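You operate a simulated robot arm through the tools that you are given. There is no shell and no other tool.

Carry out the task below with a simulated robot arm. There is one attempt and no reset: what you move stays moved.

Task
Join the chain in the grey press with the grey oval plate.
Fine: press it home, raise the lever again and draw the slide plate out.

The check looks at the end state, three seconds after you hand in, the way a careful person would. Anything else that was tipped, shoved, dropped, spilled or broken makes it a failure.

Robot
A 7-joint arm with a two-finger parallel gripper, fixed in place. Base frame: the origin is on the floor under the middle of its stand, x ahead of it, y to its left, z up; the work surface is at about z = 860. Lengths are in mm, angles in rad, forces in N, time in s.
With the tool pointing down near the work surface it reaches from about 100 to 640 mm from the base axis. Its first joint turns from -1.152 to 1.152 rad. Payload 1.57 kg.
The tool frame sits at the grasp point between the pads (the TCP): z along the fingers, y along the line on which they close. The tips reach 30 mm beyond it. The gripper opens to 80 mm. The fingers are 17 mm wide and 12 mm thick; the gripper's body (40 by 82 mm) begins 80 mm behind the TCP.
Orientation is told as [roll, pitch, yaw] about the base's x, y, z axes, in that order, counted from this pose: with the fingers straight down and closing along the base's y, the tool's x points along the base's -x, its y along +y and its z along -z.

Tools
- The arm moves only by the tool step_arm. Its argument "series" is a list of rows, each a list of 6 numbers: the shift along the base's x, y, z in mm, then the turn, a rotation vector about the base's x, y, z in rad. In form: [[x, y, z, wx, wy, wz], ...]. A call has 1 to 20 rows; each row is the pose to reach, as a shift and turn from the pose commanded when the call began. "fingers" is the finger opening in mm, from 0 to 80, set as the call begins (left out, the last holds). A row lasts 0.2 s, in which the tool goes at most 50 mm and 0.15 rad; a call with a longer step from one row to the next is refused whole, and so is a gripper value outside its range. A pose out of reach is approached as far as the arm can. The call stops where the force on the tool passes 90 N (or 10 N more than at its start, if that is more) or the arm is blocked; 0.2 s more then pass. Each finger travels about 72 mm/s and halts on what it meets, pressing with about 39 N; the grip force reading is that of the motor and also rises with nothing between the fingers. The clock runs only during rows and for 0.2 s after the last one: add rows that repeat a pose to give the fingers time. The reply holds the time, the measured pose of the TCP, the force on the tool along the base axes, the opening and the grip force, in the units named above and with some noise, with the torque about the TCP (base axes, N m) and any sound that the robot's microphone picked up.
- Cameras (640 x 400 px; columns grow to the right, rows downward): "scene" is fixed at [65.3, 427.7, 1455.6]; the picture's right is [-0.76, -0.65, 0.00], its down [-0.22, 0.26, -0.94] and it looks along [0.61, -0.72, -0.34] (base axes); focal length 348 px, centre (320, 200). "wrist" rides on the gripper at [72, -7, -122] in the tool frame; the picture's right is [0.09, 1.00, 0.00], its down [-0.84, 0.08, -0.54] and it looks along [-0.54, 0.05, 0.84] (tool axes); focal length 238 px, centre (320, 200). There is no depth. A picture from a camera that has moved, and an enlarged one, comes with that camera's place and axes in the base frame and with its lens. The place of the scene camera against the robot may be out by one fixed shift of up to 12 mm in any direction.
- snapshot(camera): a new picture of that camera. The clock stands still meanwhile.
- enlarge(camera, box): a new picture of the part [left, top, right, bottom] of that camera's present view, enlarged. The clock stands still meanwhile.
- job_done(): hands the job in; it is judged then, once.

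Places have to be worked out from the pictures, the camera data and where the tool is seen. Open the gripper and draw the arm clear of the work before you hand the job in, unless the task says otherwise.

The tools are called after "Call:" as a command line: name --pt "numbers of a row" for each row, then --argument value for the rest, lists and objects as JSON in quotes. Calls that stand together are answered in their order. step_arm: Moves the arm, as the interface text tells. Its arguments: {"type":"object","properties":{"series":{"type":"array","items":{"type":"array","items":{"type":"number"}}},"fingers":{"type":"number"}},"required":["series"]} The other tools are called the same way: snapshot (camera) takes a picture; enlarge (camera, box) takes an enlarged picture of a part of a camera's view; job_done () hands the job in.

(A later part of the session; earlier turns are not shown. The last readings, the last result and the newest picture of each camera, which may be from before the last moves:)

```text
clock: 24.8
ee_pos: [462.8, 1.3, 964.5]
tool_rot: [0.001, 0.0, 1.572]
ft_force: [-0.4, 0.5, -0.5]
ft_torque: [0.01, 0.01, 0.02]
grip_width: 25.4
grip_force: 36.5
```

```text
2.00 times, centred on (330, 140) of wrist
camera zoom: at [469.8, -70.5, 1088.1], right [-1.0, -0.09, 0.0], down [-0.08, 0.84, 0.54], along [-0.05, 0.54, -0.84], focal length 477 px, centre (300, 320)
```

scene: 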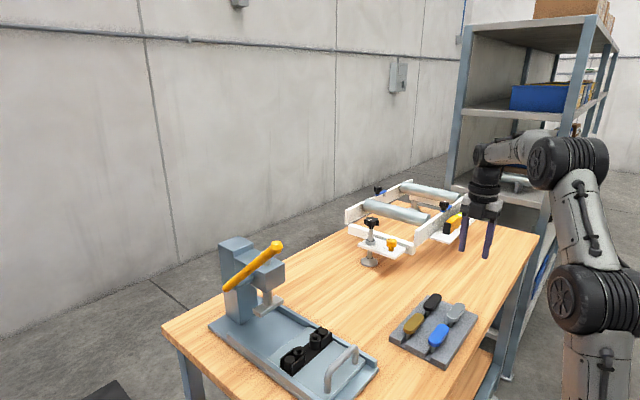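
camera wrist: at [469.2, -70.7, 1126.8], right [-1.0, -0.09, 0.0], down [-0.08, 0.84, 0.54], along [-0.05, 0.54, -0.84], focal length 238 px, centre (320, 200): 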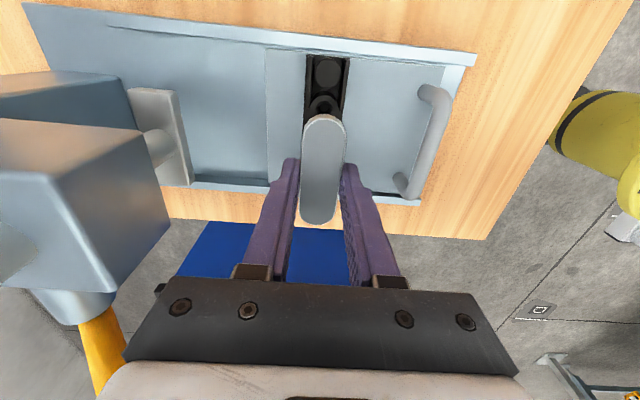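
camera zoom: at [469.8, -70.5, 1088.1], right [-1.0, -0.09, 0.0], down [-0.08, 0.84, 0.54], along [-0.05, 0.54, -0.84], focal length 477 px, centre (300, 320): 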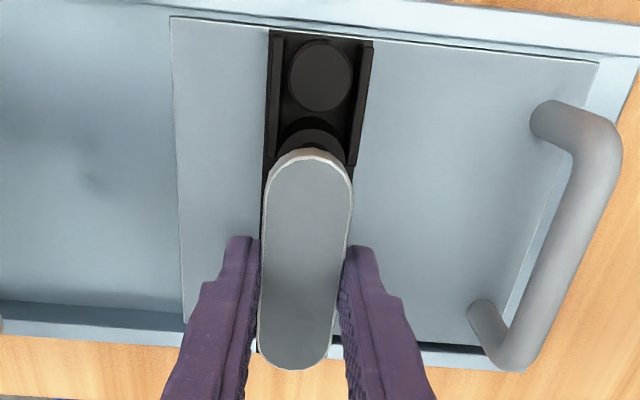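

The +y pin is about 8 mm above its ring and nearly over the hole; the wrist view suggests the plate sits ~1.3 mm too far in +x. I'll shift -1.3 mm and lower 5 mm, then re-check.

Call:
step_arm --pt "-1.3 0 0 0 0 0" --pt "-1.3 0 -3 0 0 0" --pt "-1.3 0 -5 0 0 0" --pt "-1.3 0 -5 0 0 0"

Call:
enlarge --camera "scene" --box '[290, 315, 340, 365]'

Call:
enlarge --camera "wrist" --box '[270, 30, 370, 130]'

```text
clock: 25.8
ee_pos: [460.3, 1.2, 959.5]
tool_rot: [0.001, 0.0, 1.572]
ft_force: [-0.3, 0.3, -1.3]
ft_torque: [-0.01, 0.01, 0.03]
grip_width: 25.0
grip_force: 37.2
```

```text
8.00 times, centred on (315, 340) of scene
camera zoom: at [65.3, 427.7, 1455.6], right [-0.76, -0.65, 0.0], down [-0.22, 0.26, -0.94], along [0.61, -0.72, -0.34], focal length 2780 px, centre (360, -920)
```

zoom: 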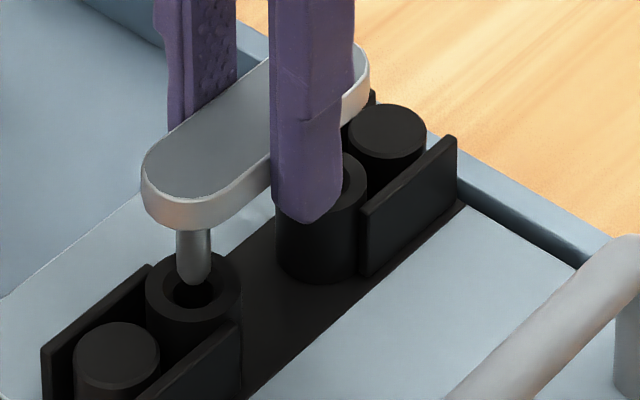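

```text
4.00 times, centred on (320, 80) of wrist
camera zoom: at [468.4, -70.5, 1082.7], right [-1.0, -0.09, 0.0], down [-0.08, 0.84, 0.54], along [-0.05, 0.54, -0.84], focal length 953 px, centre (320, 680)
```

zoom: 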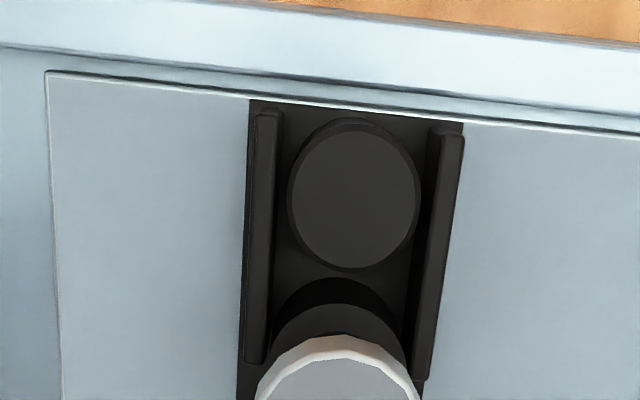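

The pins are ~26 mm long (part was hidden behind the rim), so the tips are now about 3 mm above the rings (ring top ≈ 909) and the visible pin is centred on its hole. I'll lower 4 mm and read the force.

Call:
step_arm --pt "0 0 -1 0 0 0" --pt "0 0 -2 0 0 0" --pt "0 0 -3 0 0 0" --pt "0 0 -4 0 0 0" --pt "0 0 -4 0 0 0"

Call:
enlarge --camera "scene" --box '[290, 315, 340, 365]'

```text
clock: 27.0
ee_pos: [459.9, 0.4, 956.4]
tool_rot: [0.001, 0.0, 1.573]
ft_force: [-0.1, 0.8, -0.6]
ft_torque: [0.02, -0.03, 0.02]
grip_width: 24.9
grip_force: 36.6
```

```text
8.00 times, centred on (315, 340) of scene
camera zoom: at [65.3, 427.7, 1455.6], right [-0.76, -0.65, 0.0], down [-0.22, 0.26, -0.94], along [0.61, -0.72, -0.34], focal length 2780 px, centre (360, -920)
```

zoom: 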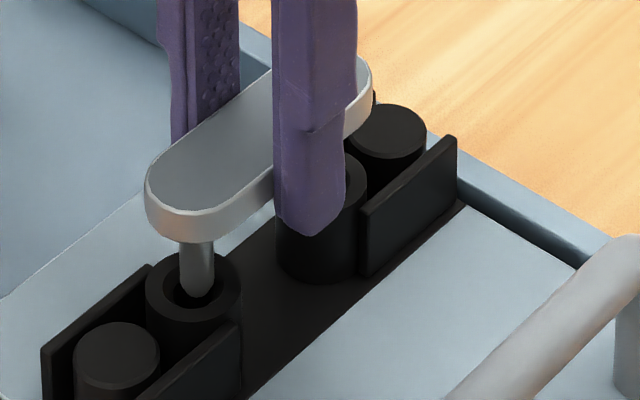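

No contact yet; the arm has drifted about 0.8 mm to the image right of the hole (readings agree: x 459.9, y 0.4 vs the chain's 461.3, 1.1). I'll correct by (+0.9, +0.5) and check before lowering further.

Call:
step_arm --pt "0.9 0.5 0 0 0 0" --pt "0.9 0.5 0 0 0 0"

Call:
enlarge --camera "scene" --box '[295, 325, 330, 360]'

Call:
enlarge --camera "wrist" --box '[270, 30, 370, 130]'

```text
clock: 27.6
ee_pos: [461.9, 1.1, 957.3]
tool_rot: [0.0, 0.001, 1.573]
ft_force: [-0.8, 0.1, -1.4]
ft_torque: [0.01, 0.0, 0.03]
grip_width: 25.5
grip_force: 36.2
```

```text
11.43 times, centred on (312, 342) of scene
camera zoom: at [65.3, 427.7, 1455.6], right [-0.76, -0.65, 0.0], down [-0.22, 0.26, -0.94], along [0.61, -0.72, -0.34], focal length 3971 px, centre (406, -1429)
```

zoom: 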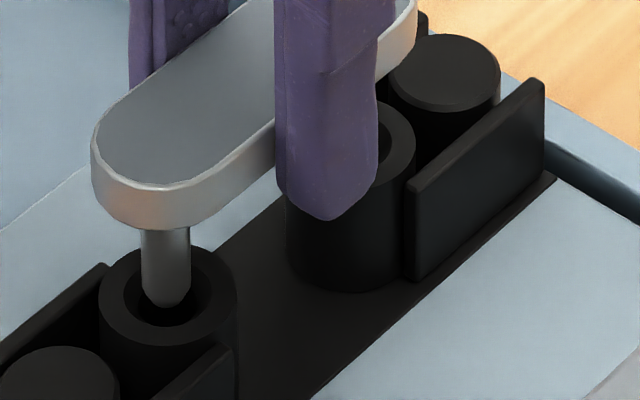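

```text
4.00 times, centred on (320, 80) of wrist
camera zoom: at [468.8, -70.2, 1079.4], right [-1.0, -0.09, 0.0], down [-0.08, 0.84, 0.54], along [-0.05, 0.54, -0.84], focal length 953 px, centre (320, 680)
```

zoom: 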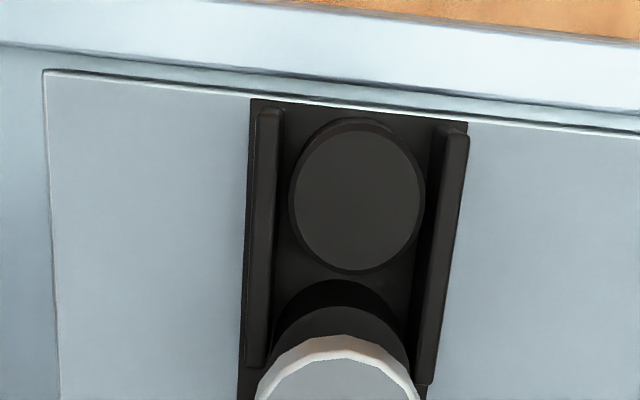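

The pin is now centred on the countersunk hole to within ~0.5 mm. I'll nudge -0.4 in x and lower 4 mm in small steps.

Call:
step_arm --pt "-0.4 -0.1 -1 0 0 0" --pt "-0.4 -0.1 -2 0 0 0" --pt "-0.4 -0.1 -3 0 0 0" --pt "-0.4 -0.1 -4 0 0 0" --pt "-0.4 -0.1 -4 0 0 0"

Call:
enlarge --camera "scene" --box '[295, 325, 330, 360]'

```text
clock: 28.8
ee_pos: [460.5, 2.0, 953.1]
tool_rot: [0.0, 0.0, 1.572]
ft_force: [-0.5, -0.3, -1.1]
ft_torque: [-0.03, 0.01, 0.0]
grip_width: 25.1
grip_force: 36.6
```

```text
11.43 times, centred on (312, 342) of scene
camera zoom: at [65.3, 427.7, 1455.6], right [-0.76, -0.65, 0.0], down [-0.22, 0.26, -0.94], along [0.61, -0.72, -0.34], focal length 3971 px, centre (406, -1429)
```

zoom: 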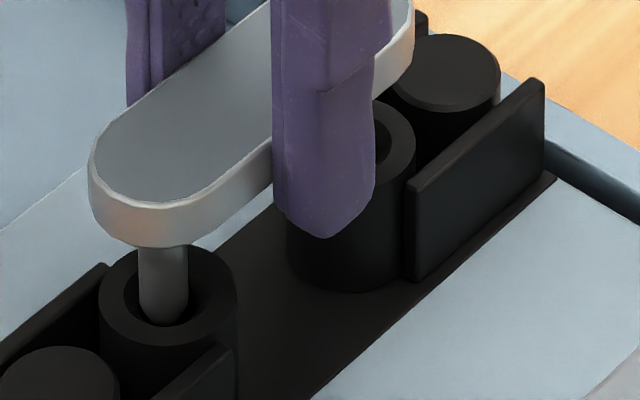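

Still no contact force, with the tip entering the countersink; readings show y has drifted to 2.0. I'll correct y by -0.8 and lower another 3 mm.

Call:
step_arm --pt "0 -0.8 0 0 0 0" --pt "0 -0.8 -1 0 0 0" --pt "0 -0.8 -2 0 0 0" --pt "0 -0.8 -3 0 0 0" --pt "0 -0.8 -3 0 0 0"

Call:
enlarge --camera "scene" --box '[295, 325, 330, 360]'

```text
clock: 30.0
ee_pos: [461.9, -0.5, 949.6]
tool_rot: [0.0, -0.001, 1.573]
ft_force: [-0.6, 2.0, -0.5]
ft_torque: [0.01, 0.01, -0.01]
grip_width: 25.2
grip_force: 36.2
```

```text
11.43 times, centred on (312, 342) of scene
camera zoom: at [65.3, 427.7, 1455.6], right [-0.76, -0.65, 0.0], down [-0.22, 0.26, -0.94], along [0.61, -0.72, -0.34], focal length 3971 px, centre (406, -1429)
```

zoom: 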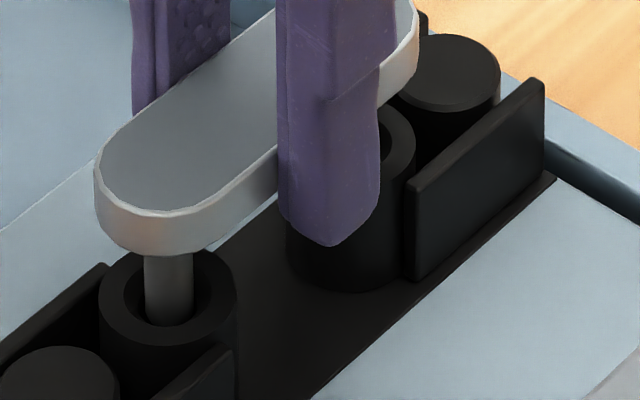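

The pin tip has disappeared below the hole rim — it's inside, with only a light sideways force (2 N). I'll ease y back by +0.7 and keep lowering in small steps, watching vertical force.

Call:
step_arm --pt "0 0.7 -1 0 0 0" --pt "0 0.7 -2 0 0 0" --pt "0 0.7 -3 0 0 0" --pt "0 0.7 -4 0 0 0" --pt "0 0.7 -4 0 0 0"

Call:
enlarge --camera "scene" --box '[290, 315, 340, 365]'

```text
clock: 31.2
ee_pos: [460.9, 2.5, 946.7]
tool_rot: [-0.001, 0.001, 1.572]
ft_force: [-0.7, -0.2, -0.8]
ft_torque: [-0.02, 0.05, 0.01]
grip_width: 24.8
grip_force: 36.6
```

```text
8.00 times, centred on (315, 340) of scene
camera zoom: at [65.3, 427.7, 1455.6], right [-0.76, -0.65, 0.0], down [-0.22, 0.26, -0.94], along [0.61, -0.72, -0.34], focal length 2780 px, centre (360, -920)
```

zoom: 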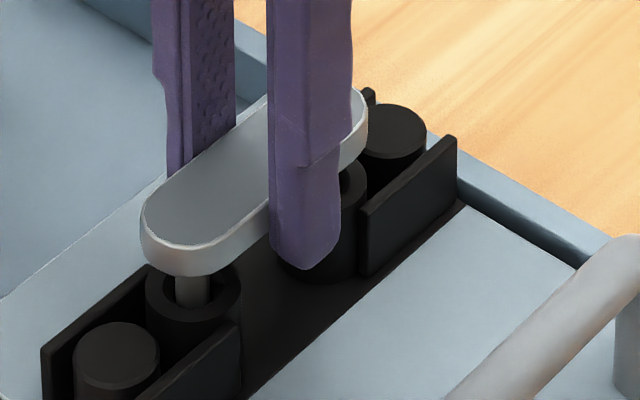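

Both pins are sliding in with no resistance. I'll continue another 5 mm.

Call:
step_arm --pt "0 -0.5 -1 0 0 0" --pt "0 -0.5 -2 0 0 0" --pt "0 -0.5 -3 0 0 0" --pt "0 -0.5 -4 0 0 0" --pt "0 -0.5 -5 0 0 0" --pt "0 -0.5 -5 0 0 0"

Call:
enlarge --camera "scene" --box '[290, 315, 340, 365]'

Call:
snapshot --camera "wrist"

```text
clock: 32.6
ee_pos: [462.4, 0.5, 941.9]
tool_rot: [-0.004, 0.0, 1.573]
ft_force: [0.6, -0.9, 8.1]
ft_torque: [-0.1, 0.03, -0.03]
grip_width: 25.2
grip_force: 36.7
```

```text
8.00 times, centred on (315, 340) of scene
camera zoom: at [65.2, 427.7, 1455.7], right [-0.76, -0.65, 0.0], down [-0.22, 0.26, -0.94], along [0.61, -0.72, -0.34], focal length 2780 px, centre (360, -920)
```

zoom: 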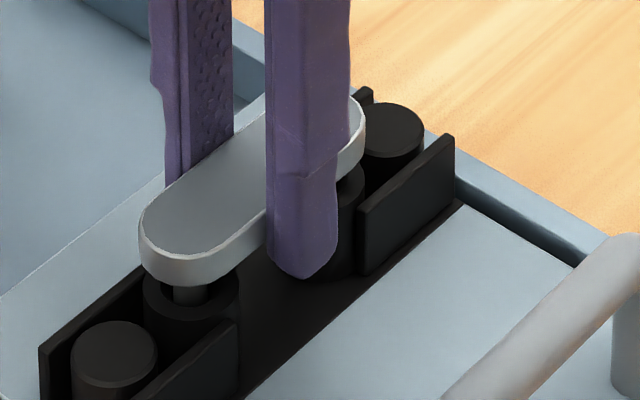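

```text
taken
camera wrist: at [469.5, -70.4, 1064.2], right [-1.0, -0.09, 0.0], down [-0.08, 0.84, 0.54], along [-0.05, 0.54, -0.84], focal length 238 px, centre (320, 200)
```

wrist: 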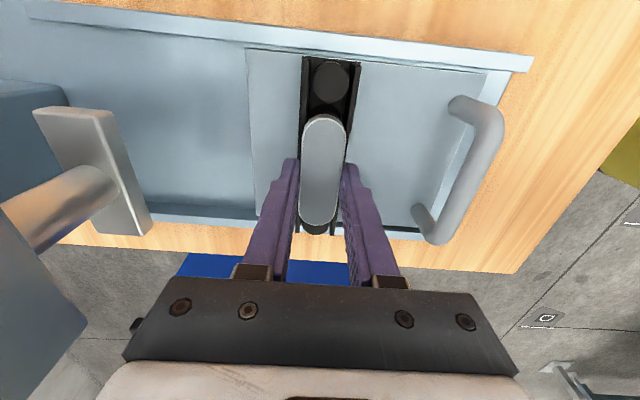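

Vertical resistance has begun (8 N) with about 16 mm of pin inserted and ~10 mm left for the press. Let me measure the ram foot's underside height to be sure the seated plate (top ≈ 929) will pass under it.

Call:
enlarge --camera "wrist" --box '[0, 80, 200, 280]'

Call:
enlarge --camera "scene" --box '[210, 230, 330, 350]'

```text
2.00 times, centred on (100, 180) of wrist
camera zoom: at [469.5, -70.4, 1064.2], right [-1.0, -0.09, 0.0], down [-0.08, 0.84, 0.54], along [-0.05, 0.54, -0.84], focal length 477 px, centre (760, 240)
```

zoom: 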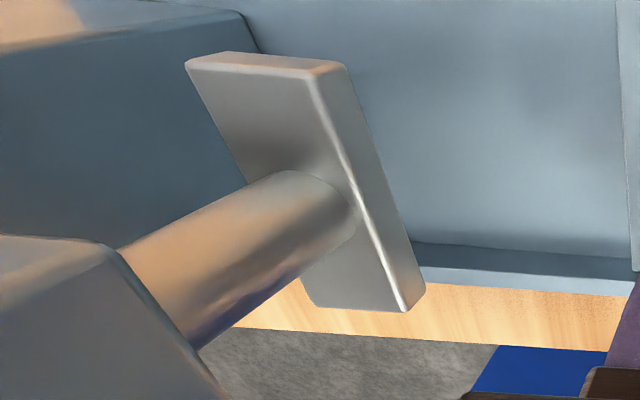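

```text
3.33 times, centred on (270, 290) of scene
camera zoom: at [65.2, 427.7, 1455.7], right [-0.76, -0.65, 0.0], down [-0.22, 0.26, -0.94], along [0.61, -0.72, -0.34], focal length 1158 px, centre (487, -100)
```

zoom: 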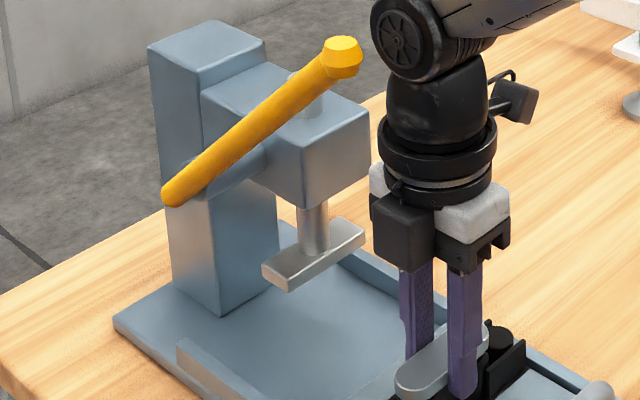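

The foot's underside is at z ≈ 944 and its centre near x 580, so the plate (top ≈ 929) will pass beneath, and the chain's original x (≈ 581) was right under the foot. I'll open the fingers and lift straight off.

Call:
step_arm --pt "0 0 0 0 0 0" --pt "0 0 0 0 0 0" --pt "0 0 8 0 0 0" --pt "0 0 25 0 0 0" --pt "0 0 50 0 0 0" --pt "0 0 75 0 0 0" --pt "0 0 75 0 0 0" --fingers 42

Call:
snapshot --camera "wrist"

Call:
enlarge --camera "scene" --box '[270, 290, 390, 390]'

```text
clock: 34.2
ee_pos: [462.7, -0.6, 1016.8]
tool_rot: [0.0, 0.0, 1.574]
ft_force: [0.8, -0.2, 0.1]
ft_torque: [0.01, -0.01, 0.0]
grip_width: 42.0
grip_force: 0.0
```

```text
taken
camera wrist: at [469.5, -71.6, 1139.8], right [-1.0, -0.09, 0.0], down [-0.08, 0.84, 0.54], along [-0.05, 0.54, -0.84], focal length 238 px, centre (320, 200)
```

wrist: 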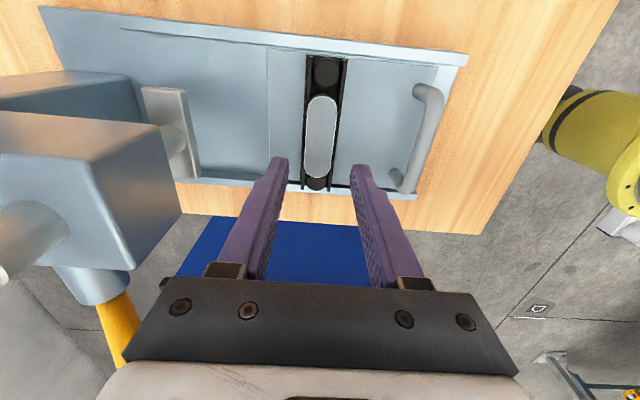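

```text
4.00 times, centred on (330, 340) of scene
camera zoom: at [65.3, 427.7, 1455.6], right [-0.76, -0.65, 0.0], down [-0.22, 0.26, -0.94], along [0.61, -0.72, -0.34], focal length 1390 px, centre (280, -360)
```

zoom: 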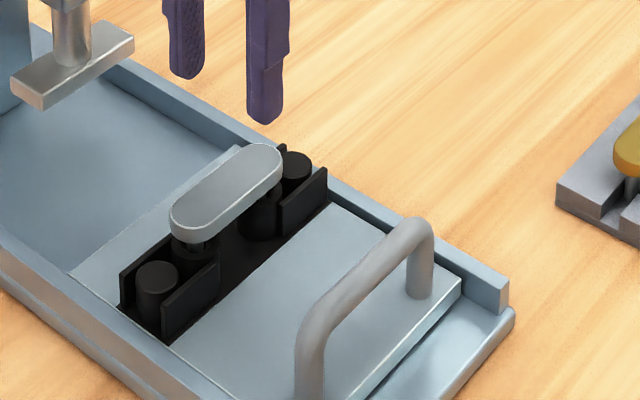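

The plate stands level with both pins in the chain. I'll move over the handle at x ≈ 369 and check alignment.

Call:
step_arm --pt "-30 0 0 0 0 0" --pt "-60 0 0 0 0 0" --pt "-93.5 0 -10 0 0 0" --pt "-93.5 0 -30 0 0 0" --pt "-93.5 0 -45 0 0 0" --pt "-93.5 0 -45 0 0 0"

Call:
snapshot --camera "wrist"

```text
clock: 35.6
ee_pos: [368.2, 0.9, 969.6]
tool_rot: [0.0, 0.002, 1.573]
ft_force: [-0.2, 0.6, -0.1]
ft_torque: [0.01, -0.01, -0.02]
grip_width: 42.1
grip_force: 0.1
```

```text
taken
camera wrist: at [376.1, -70.9, 1093.6], right [-1.0, -0.09, 0.0], down [-0.08, 0.84, 0.54], along [-0.05, 0.54, -0.84], focal length 238 px, centre (320, 200)
```

wrist: 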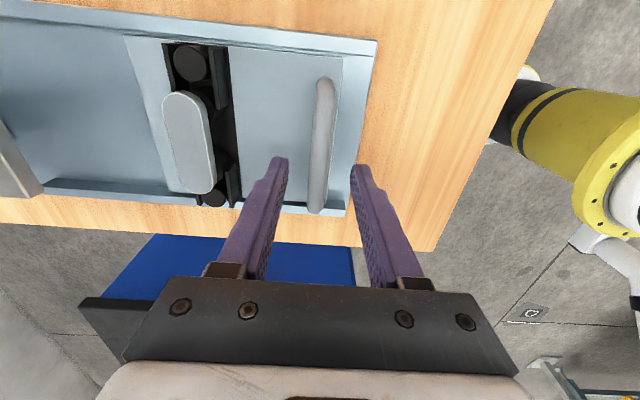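

The bar is centred between the fingertips (x ≈ 368.8). I'll lower around it and grip.

Call:
step_arm --pt "0 0 -15 0 0 0" --pt "0 0 -30 0 0 0" --pt "0 0 -40 0 0 0" --pt "0 0 -45 0 0 0" --pt "0 0 -45 0 0 0"

Call:
step_arm --pt "0 0 0 0 0 0" --pt "0 0 0 0 0 0" --pt "0 0 0 0 0 0" --fingers 6

```text
clock: 36.8
ee_pos: [368.4, 0.1, 925.3]
tool_rot: [0.0, 0.001, 1.572]
ft_force: [-0.7, -0.2, 0.0]
ft_torque: [-0.01, 0.0, 0.03]
grip_width: 42.0
grip_force: 0.2
```

```text
clock: 37.6
ee_pos: [368.8, 1.1, 924.9]
tool_rot: [-0.002, 0.001, 1.573]
ft_force: [0.7, 0.5, -2.2]
ft_torque: [-0.05, -0.01, -0.04]
grip_width: 13.6
grip_force: 30.7
```

Handle gripped. I'll push the slide in smoothly 105 mm first, then check clearance of the plate below the foot.

Call:
step_arm --pt "5 0 0 0 0 0" --pt "13 0 0 0 0 0" --pt "23 0 0 0 0 0" --pt "34 0 0 0 0 0" --pt "45 0 0 0 0 0" --pt "56 0 0 0 0 0" --pt "66 0 0 0 0 0" --pt "74 0 0 0 0 0" --pt "80 0 0 0 0 0" --pt "80 0 0 0 0 0"

Call:
snapshot --camera "wrist"

Call:
enlarge --camera "scene" --box '[210, 230, 350, 370]'

```text
clock: 39.8
ee_pos: [448.1, 1.3, 925.4]
tool_rot: [0.001, 0.0, 1.572]
ft_force: [-0.4, -1.1, -2.2]
ft_torque: [0.03, 0.06, -0.06]
grip_width: 13.8
grip_force: 30.8
```

```text
taken
camera wrist: at [455.1, -70.7, 1048.0], right [-1.0, -0.09, 0.0], down [-0.08, 0.84, 0.54], along [-0.05, 0.54, -0.84], focal length 238 px, centre (320, 200)
```

wrist: 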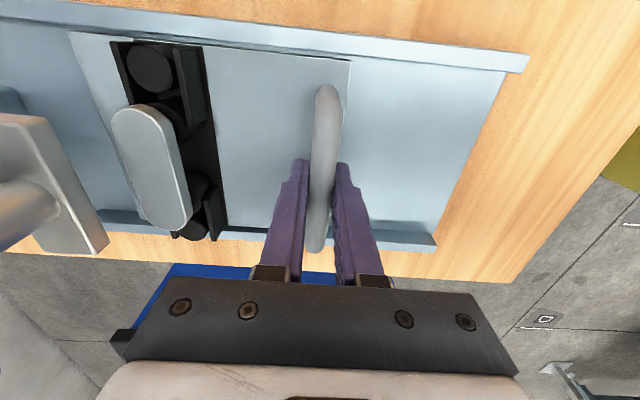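

```text
2.86 times, centred on (280, 300) of scene
camera zoom: at [65.3, 427.7, 1455.7], right [-0.76, -0.65, 0.0], down [-0.22, 0.26, -0.94], along [0.61, -0.72, -0.34], focal length 993 px, centre (434, -86)
```

zoom: 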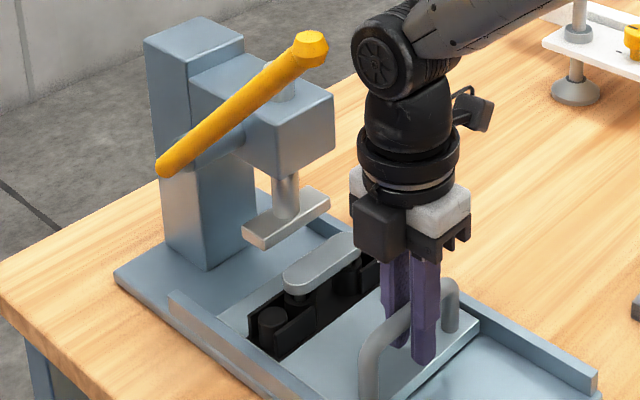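

The plate rides below the foot level with visible clearance. I'll push the last 38 mm slowly toward the original position (handle x ≈ 487–488) and watch the x force for a stop.

Call:
step_arm --pt "6 0 0 0 0 0" --pt "12 0 0 0 0 0" --pt "18 0 0 0 0 0" --pt "24 0 0 0 0 0" --pt "29 0 0 0 0 0" --pt "33 0 0 0 0 0" --pt "36 0 0 0 0 0" --pt "38 0 0 0 0 0" --pt "38 0 0 0 0 0"

Call:
snapshot --camera "wrist"

Call:
enlarge --camera "scene" --box '[210, 230, 330, 350]'

```text
clock: 41.8
ee_pos: [485.9, 2.0, 925.2]
tool_rot: [0.0, 0.001, 1.573]
ft_force: [-1.6, 9.2, -1.4]
ft_torque: [-0.1, 0.03, -0.05]
grip_width: 13.8
grip_force: 30.5
```

```text
taken
camera wrist: at [493.6, -70.7, 1047.9], right [-1.0, -0.09, 0.0], down [-0.08, 0.84, 0.54], along [-0.05, 0.54, -0.84], focal length 238 px, centre (320, 200)
```

wrist: 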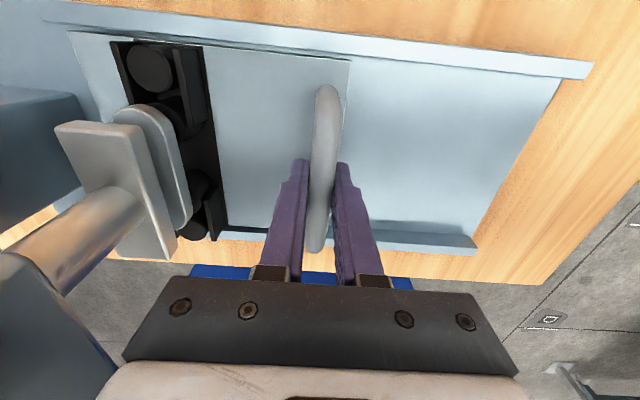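

```text
3.33 times, centred on (270, 290) of scene
camera zoom: at [65.3, 428.0, 1455.6], right [-0.76, -0.65, 0.0], down [-0.22, 0.26, -0.94], along [0.61, -0.72, -0.34], focal length 1158 px, centre (487, -100)
```

zoom: 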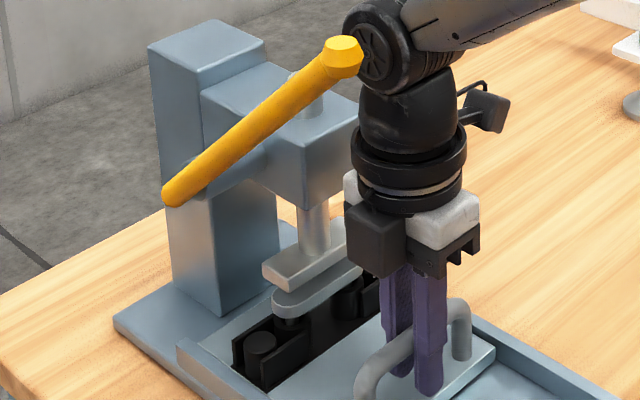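

The plate is under the foot. The slide is ~1.5–2 mm short of where it began; I'll ease it in a bit more and feel for a stop.

Call:
step_arm --pt "1 0 0 0 0 0" --pt "2 0 0 0 0 0" --pt "2 0 0 0 0 0"

Call:
enlarge --camera "wrist" --box '[0, 20, 240, 280]'

```text
clock: 42.6
ee_pos: [487.4, 0.6, 924.7]
tool_rot: [0.001, -0.001, 1.571]
ft_force: [-3.3, 8.5, 1.8]
ft_torque: [0.56, 0.05, -0.01]
grip_width: 13.6
grip_force: 30.3
```

```text
1.54 times, centred on (120, 150) of wrist
camera zoom: at [495.3, -70.7, 1047.9], right [-1.0, -0.09, 0.0], down [-0.08, 0.84, 0.54], along [-0.05, 0.54, -0.84], focal length 367 px, centre (628, 277)
```

zoom: 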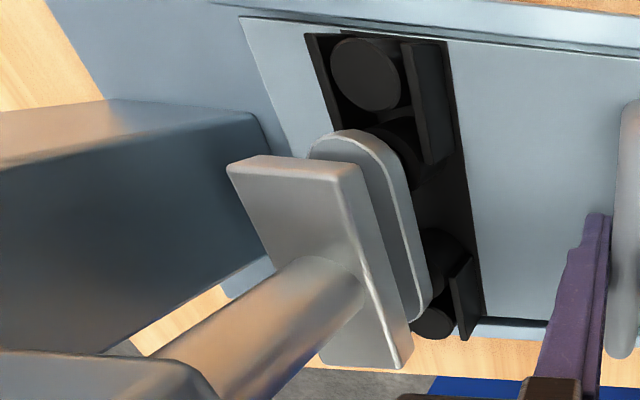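

The plate centre is around x 579–580 versus the foot's centre near 582. One more 2 mm push will centre it better.

Call:
step_arm --pt "1 0 0 0 0 0" --pt "2 0 0 0 0 0" --pt "2 0 0 0 0 0"

Call:
enlarge --camera "wrist" --box '[0, 20, 240, 280]'

```text
clock: 43.4
ee_pos: [487.8, 0.7, 924.2]
tool_rot: [0.005, 0.001, 1.573]
ft_force: [-21.2, 8.3, 13.4]
ft_torque: [0.27, -0.08, -0.07]
grip_width: 14.2
grip_force: 30.5
```

```text
1.54 times, centred on (120, 150) of wrist
camera zoom: at [496.0, -70.7, 1047.9], right [-1.0, -0.09, 0.0], down [-0.08, 0.84, 0.54], along [-0.05, 0.54, -0.84], focal length 367 px, centre (628, 277)
```

zoom: 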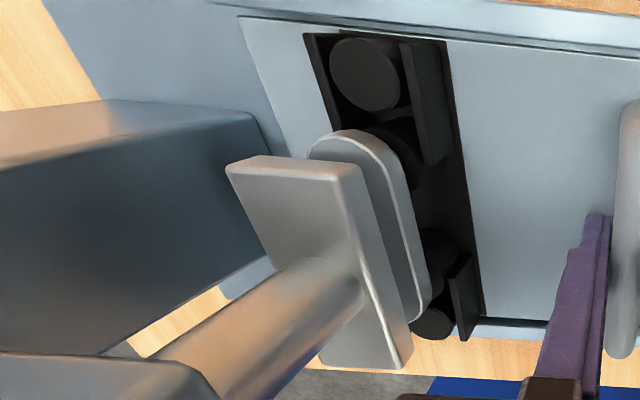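

The x force rose to 21 N: the slide is fully home against its stop. I'll release the handle and lift clear.

Call:
step_arm --pt "-1.5 0 0 0 0 0" --pt "-1.5 0 0 0 0 0" --pt "-1.5 0 0 0 0 0" --pt "-1.5 0 15 0 0 0" --pt "-1.5 0 40 0 0 0" --pt "-1.5 0 65 0 0 0" --pt "-20 -10 85 0 0 0" --pt "-50 -30 110 0 0 0" --pt "-50 -30 110 0 0 0" --fingers 40

Call:
snapshot --camera "wrist"

Call:
enlarge --camera "scene" --box '[190, 220, 350, 370]'

```text
clock: 45.4
ee_pos: [438.5, -27.0, 1034.9]
tool_rot: [0.0, 0.0, 1.572]
ft_force: [0.5, -0.5, 0.3]
ft_torque: [-0.01, 0.03, 0.03]
grip_width: 40.0
grip_force: 0.1
```

```text
taken
camera wrist: at [445.4, -99.2, 1159.0], right [-1.0, -0.09, 0.0], down [-0.08, 0.84, 0.54], along [-0.05, 0.54, -0.84], focal length 238 px, centre (320, 200)
```

wrist: 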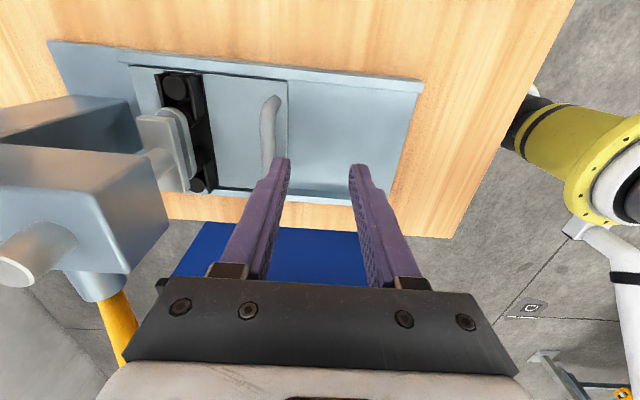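

```text
2.67 times, centred on (270, 295) of scene
camera zoom: at [65.3, 427.7, 1455.6], right [-0.76, -0.65, 0.0], down [-0.22, 0.26, -0.94], along [0.61, -0.72, -0.34], focal length 927 px, centre (453, -53)
```

zoom: 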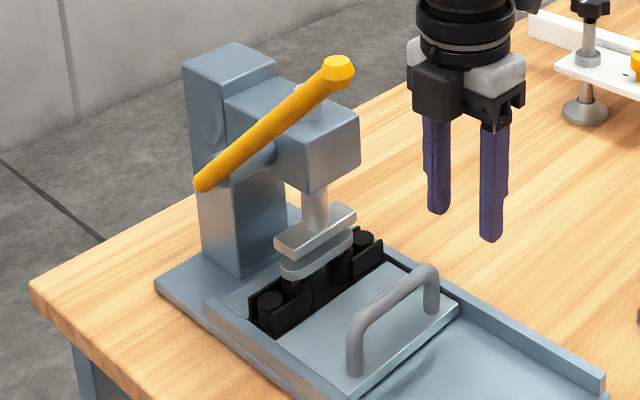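

Plate sits right under the foot. Next I'll rise clear of the lever and turn the tool back to yaw 0 so I can look at and handle the lever.

Call:
step_arm --pt "-10 -10 20 0 0 0" --pt "-20 -20 40 0 0 -0.143" --pt "-30 -30 60 0 0 -0.286" --pt "-40 -40 80 0 0 -0.428" --pt "-50 -50 100 0 0 -0.571" --pt "-60 -50 120 0 0 -0.714" --pt "-70 -50 140 0 0 -0.857" --pt "-80 -50 160 0 0 -1.0" --pt "-90 -45 180 0 0 -1.142" --pt "-100 -40 200 0 0 -1.285" --pt "-105 -30 210 0 0 -1.428" --pt "-110 -20 215 0 0 -1.571" --pt "-110 -20 215 0 0 -1.571"

Call:
snapshot --camera "wrist"

Call:
snapshot --camera "scene"

```text
clock: 48.2
ee_pos: [329.7, -47.5, 1250.8]
tool_rot: [0.0, 0.0, 0.0]
ft_force: [0.0, 0.4, -0.6]
ft_torque: [0.02, 0.0, 0.0]
grip_width: 40.0
grip_force: 0.1
```

```text
taken
camera wrist: at [258.1, -54.3, 1373.9], right [-0.09, 1.0, 0.0], down [0.84, 0.08, 0.54], along [0.54, 0.05, -0.84], focal length 238 px, centre (320, 200)
```

wrist: 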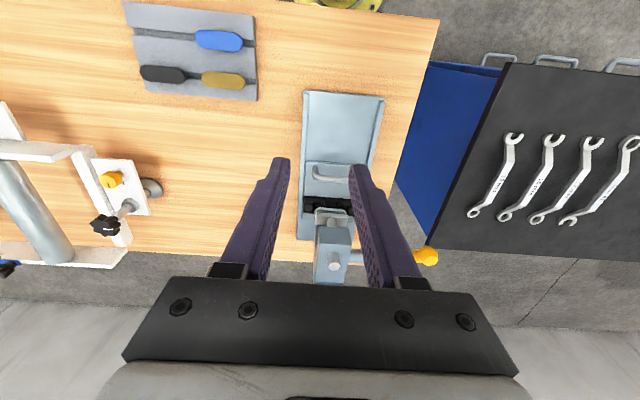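

```text
taken
```

scene: 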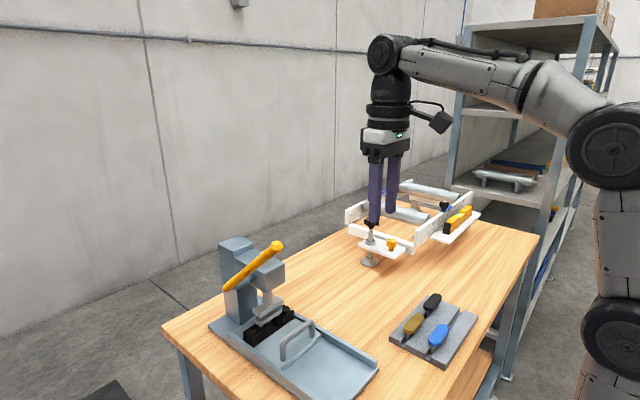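

I'll line up with the lever's plane (y ≈ 83) while staying in front of and above the knob, so the lever appears between the fingers.

Call:
step_arm --pt "5 30 5 0 0 0" --pt "10 60 10 0 0 0" --pt "15 90 15 0 0 0" --pt "20 115 15 0 0 0" --pt "25 130 15 0 0 0" --pt "25 130 15 0 0 0" --fingers 60

Call:
snapshot --camera "wrist"

Call:
enlarge --camera "wrist" --box '[200, 120, 420, 280]'

Call:
snapshot --camera "scene"

```text
clock: 49.6
ee_pos: [352.4, 81.3, 1266.6]
tool_rot: [0.0, -0.001, 0.0]
ft_force: [-0.6, -0.4, -0.3]
ft_torque: [-0.02, -0.01, -0.02]
grip_width: 60.2
grip_force: 0.0
```

```text
taken
camera wrist: at [282.1, 75.7, 1389.0], right [-0.09, 1.0, 0.0], down [0.84, 0.08, 0.54], along [0.54, 0.05, -0.84], focal length 238 px, centre (320, 200)
```

wrist: 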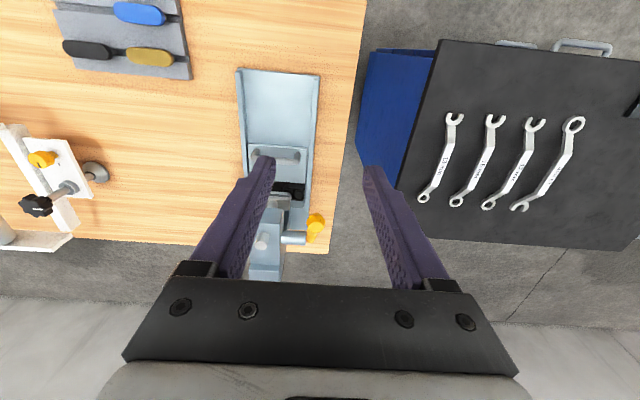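

```text
2.50 times, centred on (310, 200) of wrist
camera zoom: at [282.1, 75.7, 1389.0], right [-0.09, 1.0, 0.0], down [0.84, 0.08, 0.54], along [0.54, 0.05, -0.84], focal length 596 px, centre (345, 200)
```

zoom: 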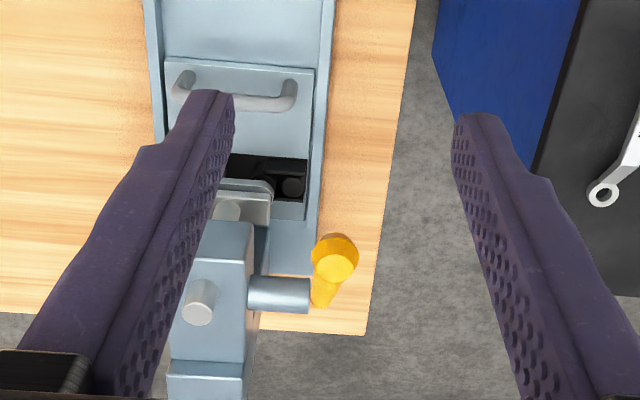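

```text
taken
```

scene: 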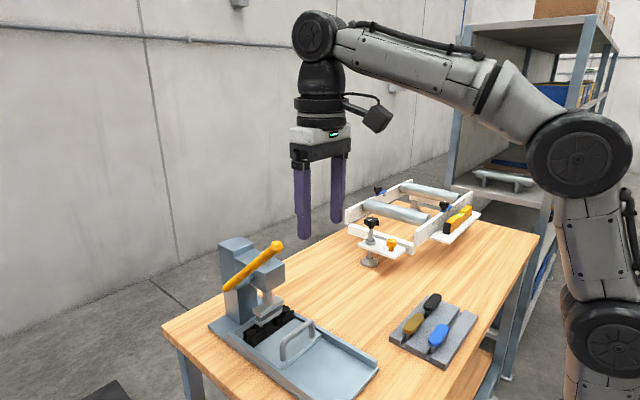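

Combining views: knob centre ≈ (448, 86, 1180), pivot ≈ (607, 86, 1032), so the lever stands about 43° up. I'll close the fingers and move above the shaft just inside the knob (x ≈ 468, y ≈ 86), then push down.

Call:
step_arm --pt "30 1 0 0 0 0" --pt "60 2 0 0 0 0" --pt "90 3 -5 0 0 0" --pt "115 4.5 -15 0 0 0" --pt "115 4.5 -30 0 0 0" --pt "115 4.5 -30 0 0 0" --fingers 0

Call:
snapshot --camera "wrist"

Call:
enlarge --camera "scene" --box '[190, 140, 350, 320]'

```text
clock: 51.0
ee_pos: [468.9, 85.3, 1235.0]
tool_rot: [0.0, 0.0, 0.001]
ft_force: [-0.2, -0.2, 0.0]
ft_torque: [0.01, 0.02, 0.01]
grip_width: 0.0
grip_force: 21.0
out of reach, approached as far as the arm can: row 4
```

```text
taken
camera wrist: at [397.9, 79.6, 1358.3], right [-0.09, 1.0, 0.0], down [0.84, 0.08, 0.54], along [0.54, 0.05, -0.84], focal length 238 px, centre (320, 200)
```

wrist: 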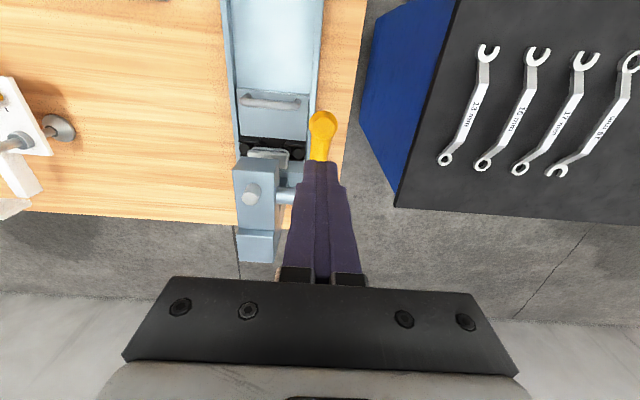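

```text
2.22 times, centred on (270, 230) of scene
camera zoom: at [65.3, 427.7, 1455.6], right [-0.76, -0.65, 0.0], down [-0.22, 0.26, -0.94], along [0.61, -0.72, -0.34], focal length 772 px, centre (431, 133)
```

zoom: 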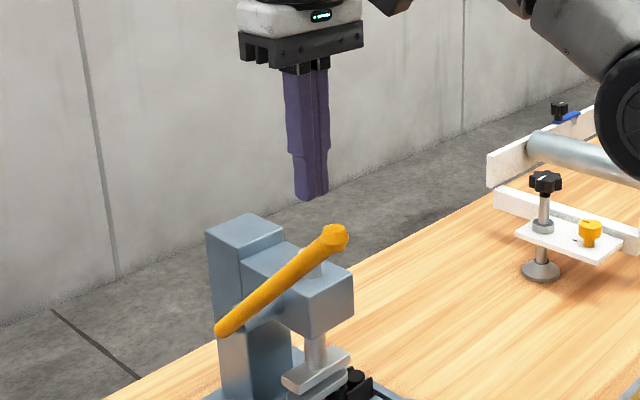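

Closed fingertips are above the shaft, just inboard of the knob. I'll descend slowly onto the lever and push it down about 25 mm past contact.

Call:
step_arm --pt "0 0 -8 0 0 0" --pt "0 0 -16 0 0 0" --pt "0 0 -22 0 0 0" --pt "0 0 -27 0 0 0" --pt "0 0 -32 0 0 0" --pt "0 0 -37 0 0 0" --pt "0 0 -42 0 0 0" --pt "0 0 -47 0 0 0" --pt "0 0 -52 0 0 0" --pt "0 0 -52 0 0 0"

Call:
snapshot --camera "wrist"

Call:
enlarge --camera "scene" --box '[190, 180, 350, 360]'

```text
clock: 53.2
ee_pos: [469.9, 85.5, 1184.0]
tool_rot: [0.001, 0.0, -0.001]
ft_force: [0.3, 0.3, 0.1]
ft_torque: [0.03, -0.02, 0.0]
grip_width: 0.1
grip_force: 21.1
```

```text
taken
camera wrist: at [399.4, 79.2, 1306.7], right [-0.09, 1.0, 0.0], down [0.84, 0.08, 0.54], along [0.54, 0.05, -0.84], focal length 238 px, centre (320, 200)
```

wrist: 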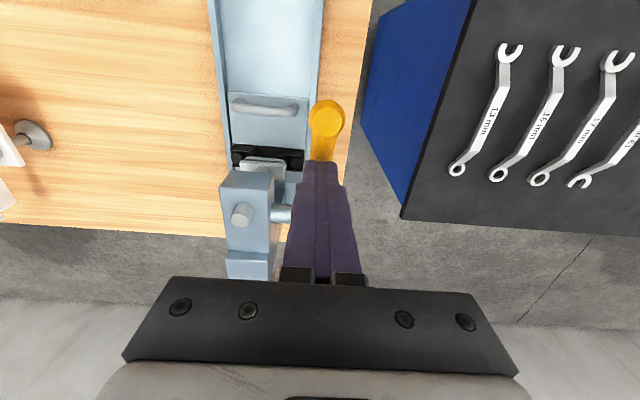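

```text
2.22 times, centred on (270, 270) of scene
camera zoom: at [65.3, 427.7, 1455.6], right [-0.76, -0.65, 0.0], down [-0.22, 0.26, -0.94], along [0.61, -0.72, -0.34], focal length 772 px, centre (431, 44)
```

zoom: 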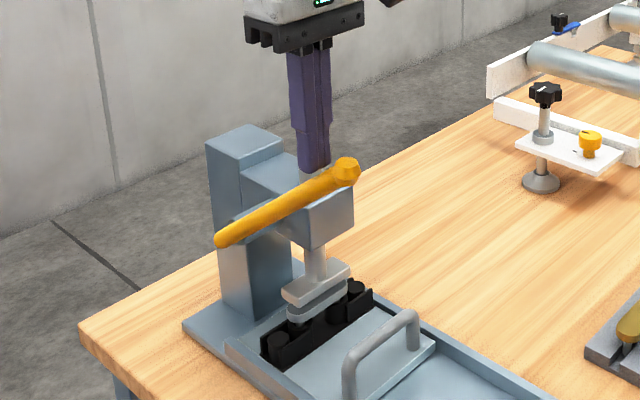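

The lever follows with almost no force so far and stays where I leave it. Continuing down; force should rise as the foot meets the plate.

Call:
step_arm --pt "0 0 -5 0 0 0" --pt "0 0 -10 0 0 0" --pt "0 0 -15 0 0 0" --pt "0 0 -20 0 0 0" --pt "0 0 -25 0 0 0" --pt "0 0 -30 0 0 0" --pt "0 0 -35 0 0 0" --pt "0 0 -40 0 0 0" --pt "0 0 -40 0 0 0"

Call:
snapshot --camera "wrist"

Call:
enlarge --camera "scene" --box '[190, 180, 350, 360]'

```text
clock: 55.2
ee_pos: [470.9, 84.9, 1143.1]
tool_rot: [0.0, 0.002, -0.001]
ft_force: [0.2, 0.6, 0.3]
ft_torque: [0.0, 0.01, -0.03]
grip_width: 0.2
grip_force: 21.3
```

```text
taken
camera wrist: at [398.7, 78.9, 1266.2], right [-0.09, 1.0, 0.0], down [0.84, 0.08, 0.54], along [0.54, 0.05, -0.84], focal length 238 px, centre (320, 200)
```

wrist: 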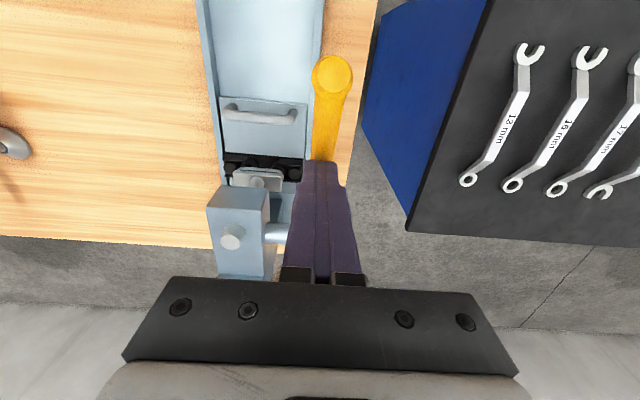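

```text
2.22 times, centred on (270, 270) of scene
camera zoom: at [65.3, 427.7, 1455.6], right [-0.76, -0.65, 0.0], down [-0.22, 0.26, -0.94], along [0.61, -0.72, -0.34], focal length 772 px, centre (431, 44)
```

zoom: 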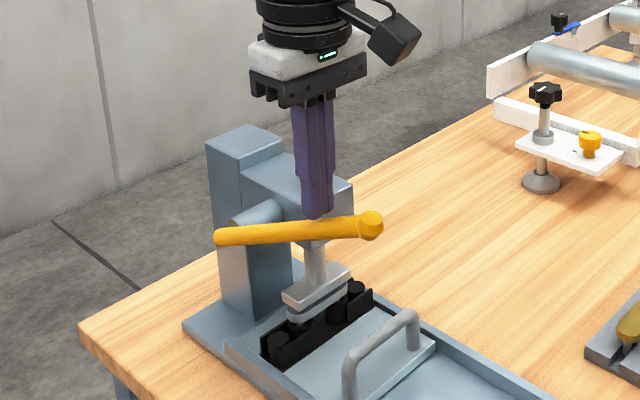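

The lever is at roughly 25–28° now, foot close to the plate, still no load. I'll continue down while sliding outward a little for better leverage.

Call:
step_arm --pt "-3 0 -3 0 0 0" --pt "-6 0 -6 0 0 0" --pt "-9 0 -9 0 0 0" --pt "-12 0 -12 0 0 0" --pt "-15 0 -15 0 0 0" --pt "-18 0 -18 0 0 0" --pt "-21 0 -21 0 0 0" --pt "-24 0 -24 0 0 0" --pt "-24 0 -24 0 0 0"

Call:
snapshot --camera "wrist"

Call:
enlarge --camera "scene" --box '[190, 180, 350, 360]'

```text
clock: 57.2
ee_pos: [444.5, 85.6, 1118.9]
tool_rot: [-0.001, 0.001, 0.0]
ft_force: [0.6, 0.5, 0.5]
ft_torque: [0.03, -0.01, -0.02]
grip_width: 0.0
grip_force: 21.6
```

```text
taken
camera wrist: at [374.3, 79.8, 1242.0], right [-0.09, 1.0, 0.0], down [0.84, 0.08, 0.54], along [0.54, 0.05, -0.84], focal length 238 px, centre (320, 200)
```

wrist: 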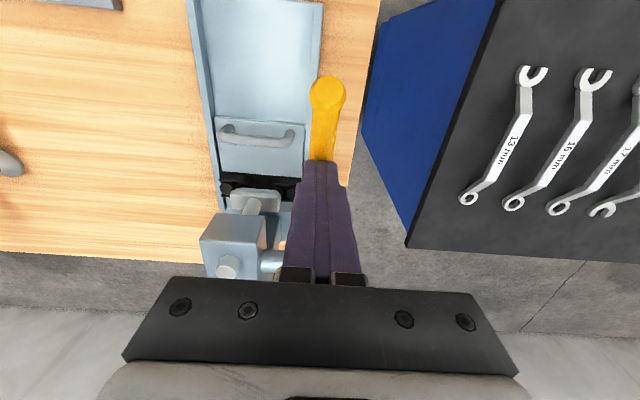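

```text
2.22 times, centred on (270, 270) of scene
camera zoom: at [65.3, 427.7, 1455.6], right [-0.76, -0.65, 0.0], down [-0.22, 0.26, -0.94], along [0.61, -0.72, -0.34], focal length 772 px, centre (431, 44)
```

zoom: 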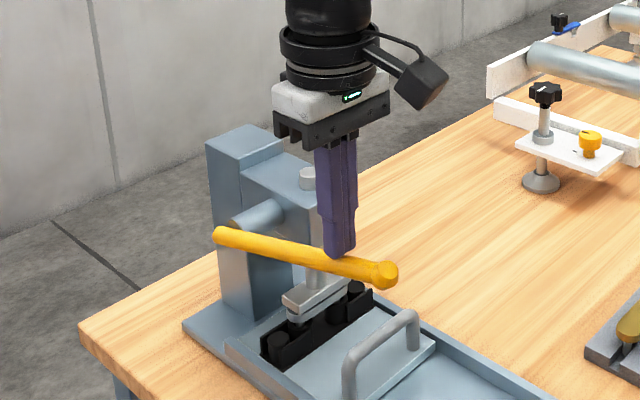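

The foot now looks to be touching the plate. Continuing down another 20 mm, watching for press force.

Call:
step_arm --pt "-2 0 -3 0 0 0" --pt "-4 0 -6 0 0 0" --pt "-6 0 -9 0 0 0" --pt "-8 0 -12 0 0 0" --pt "-8 0 -15 0 0 0" --pt "-8 0 -18 0 0 0" --pt "-8 0 -20 0 0 0" --pt "-8 0 -20 0 0 0"

Call:
enlarge --camera "scene" --box '[190, 200, 350, 360]'

Call:
enlarge --camera "scene" --box '[245, 285, 305, 345]'

```text
clock: 59.0
ee_pos: [438.2, 85.0, 1099.2]
tool_rot: [0.0, -0.001, 0.001]
ft_force: [0.3, 0.1, 0.0]
ft_torque: [-0.01, 0.0, 0.02]
grip_width: 0.0
grip_force: 21.5
```

```text
2.50 times, centred on (270, 280) of scene
camera zoom: at [65.3, 427.7, 1455.6], right [-0.76, -0.65, 0.0], down [-0.22, 0.26, -0.94], along [0.61, -0.72, -0.34], focal length 869 px, centre (445, 0)
```

zoom: 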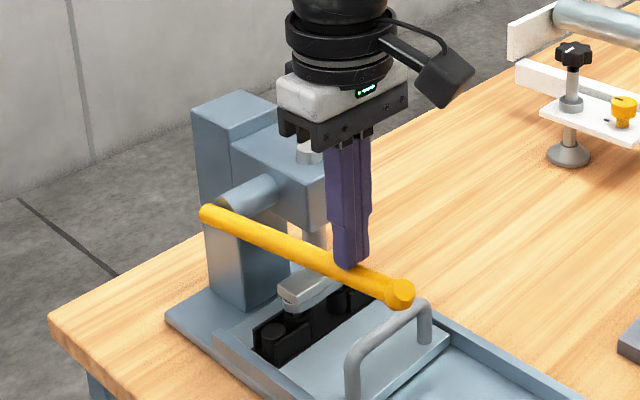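

```text
6.67 times, centred on (275, 315) of scene
camera zoom: at [65.3, 427.7, 1455.6], right [-0.76, -0.65, 0.0], down [-0.22, 0.26, -0.94], along [0.61, -0.72, -0.34], focal length 2317 px, centre (620, -567)
```

zoom: 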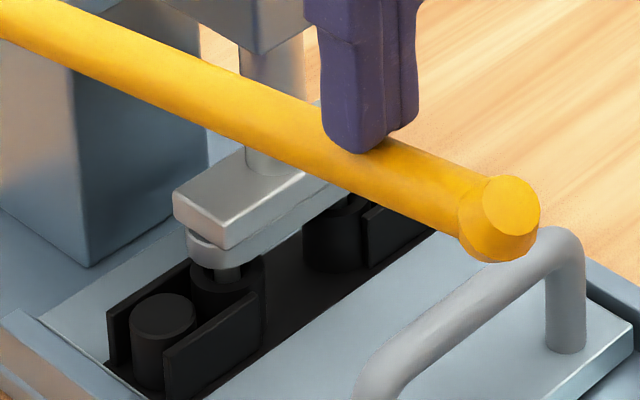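

The foot is now at the plate with a few mm of pin still showing. I'll keep pressing, with more leverage, in small steps.

Call:
step_arm --pt "-2 0 -3 0 0 0" --pt "-4 0 -6 0 0 0" --pt "-6 0 -9 0 0 0" --pt "-8 0 -12 0 0 0" --pt "-8 0 -15 0 0 0" --pt "-8 0 -18 0 0 0" --pt "-8 0 -18 0 0 0"

Call:
enlarge --camera "scene" --box '[190, 200, 350, 360]'

Call:
enlarge --camera "scene" --box '[245, 285, 305, 345]'

```text
clock: 60.6
ee_pos: [429.4, 85.1, 1080.6]
tool_rot: [-0.001, 0.0, 0.0]
ft_force: [-0.2, 0.5, 0.5]
ft_torque: [-0.01, -0.01, 0.03]
grip_width: 0.0
grip_force: 21.0
```

```text
2.50 times, centred on (270, 280) of scene
camera zoom: at [65.3, 427.7, 1455.6], right [-0.76, -0.65, 0.0], down [-0.22, 0.26, -0.94], along [0.61, -0.72, -0.34], focal length 869 px, centre (445, 0)
```

zoom: 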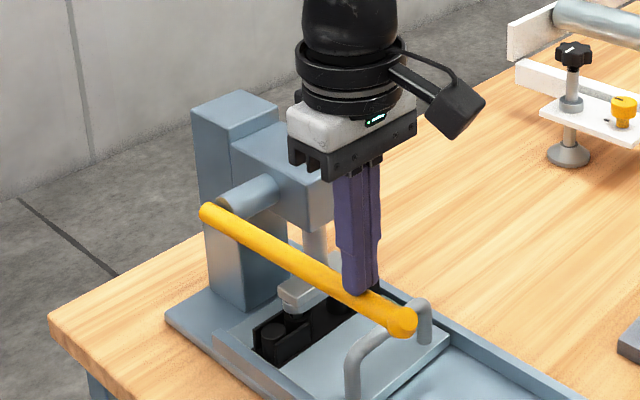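

```text
6.67 times, centred on (275, 315) of scene
camera zoom: at [65.3, 427.7, 1455.6], right [-0.76, -0.65, 0.0], down [-0.22, 0.26, -0.94], along [0.61, -0.72, -0.34], focal length 2317 px, centre (620, -567)
```

zoom: 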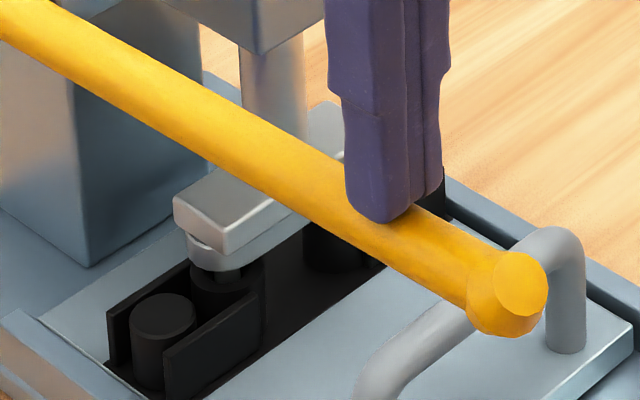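

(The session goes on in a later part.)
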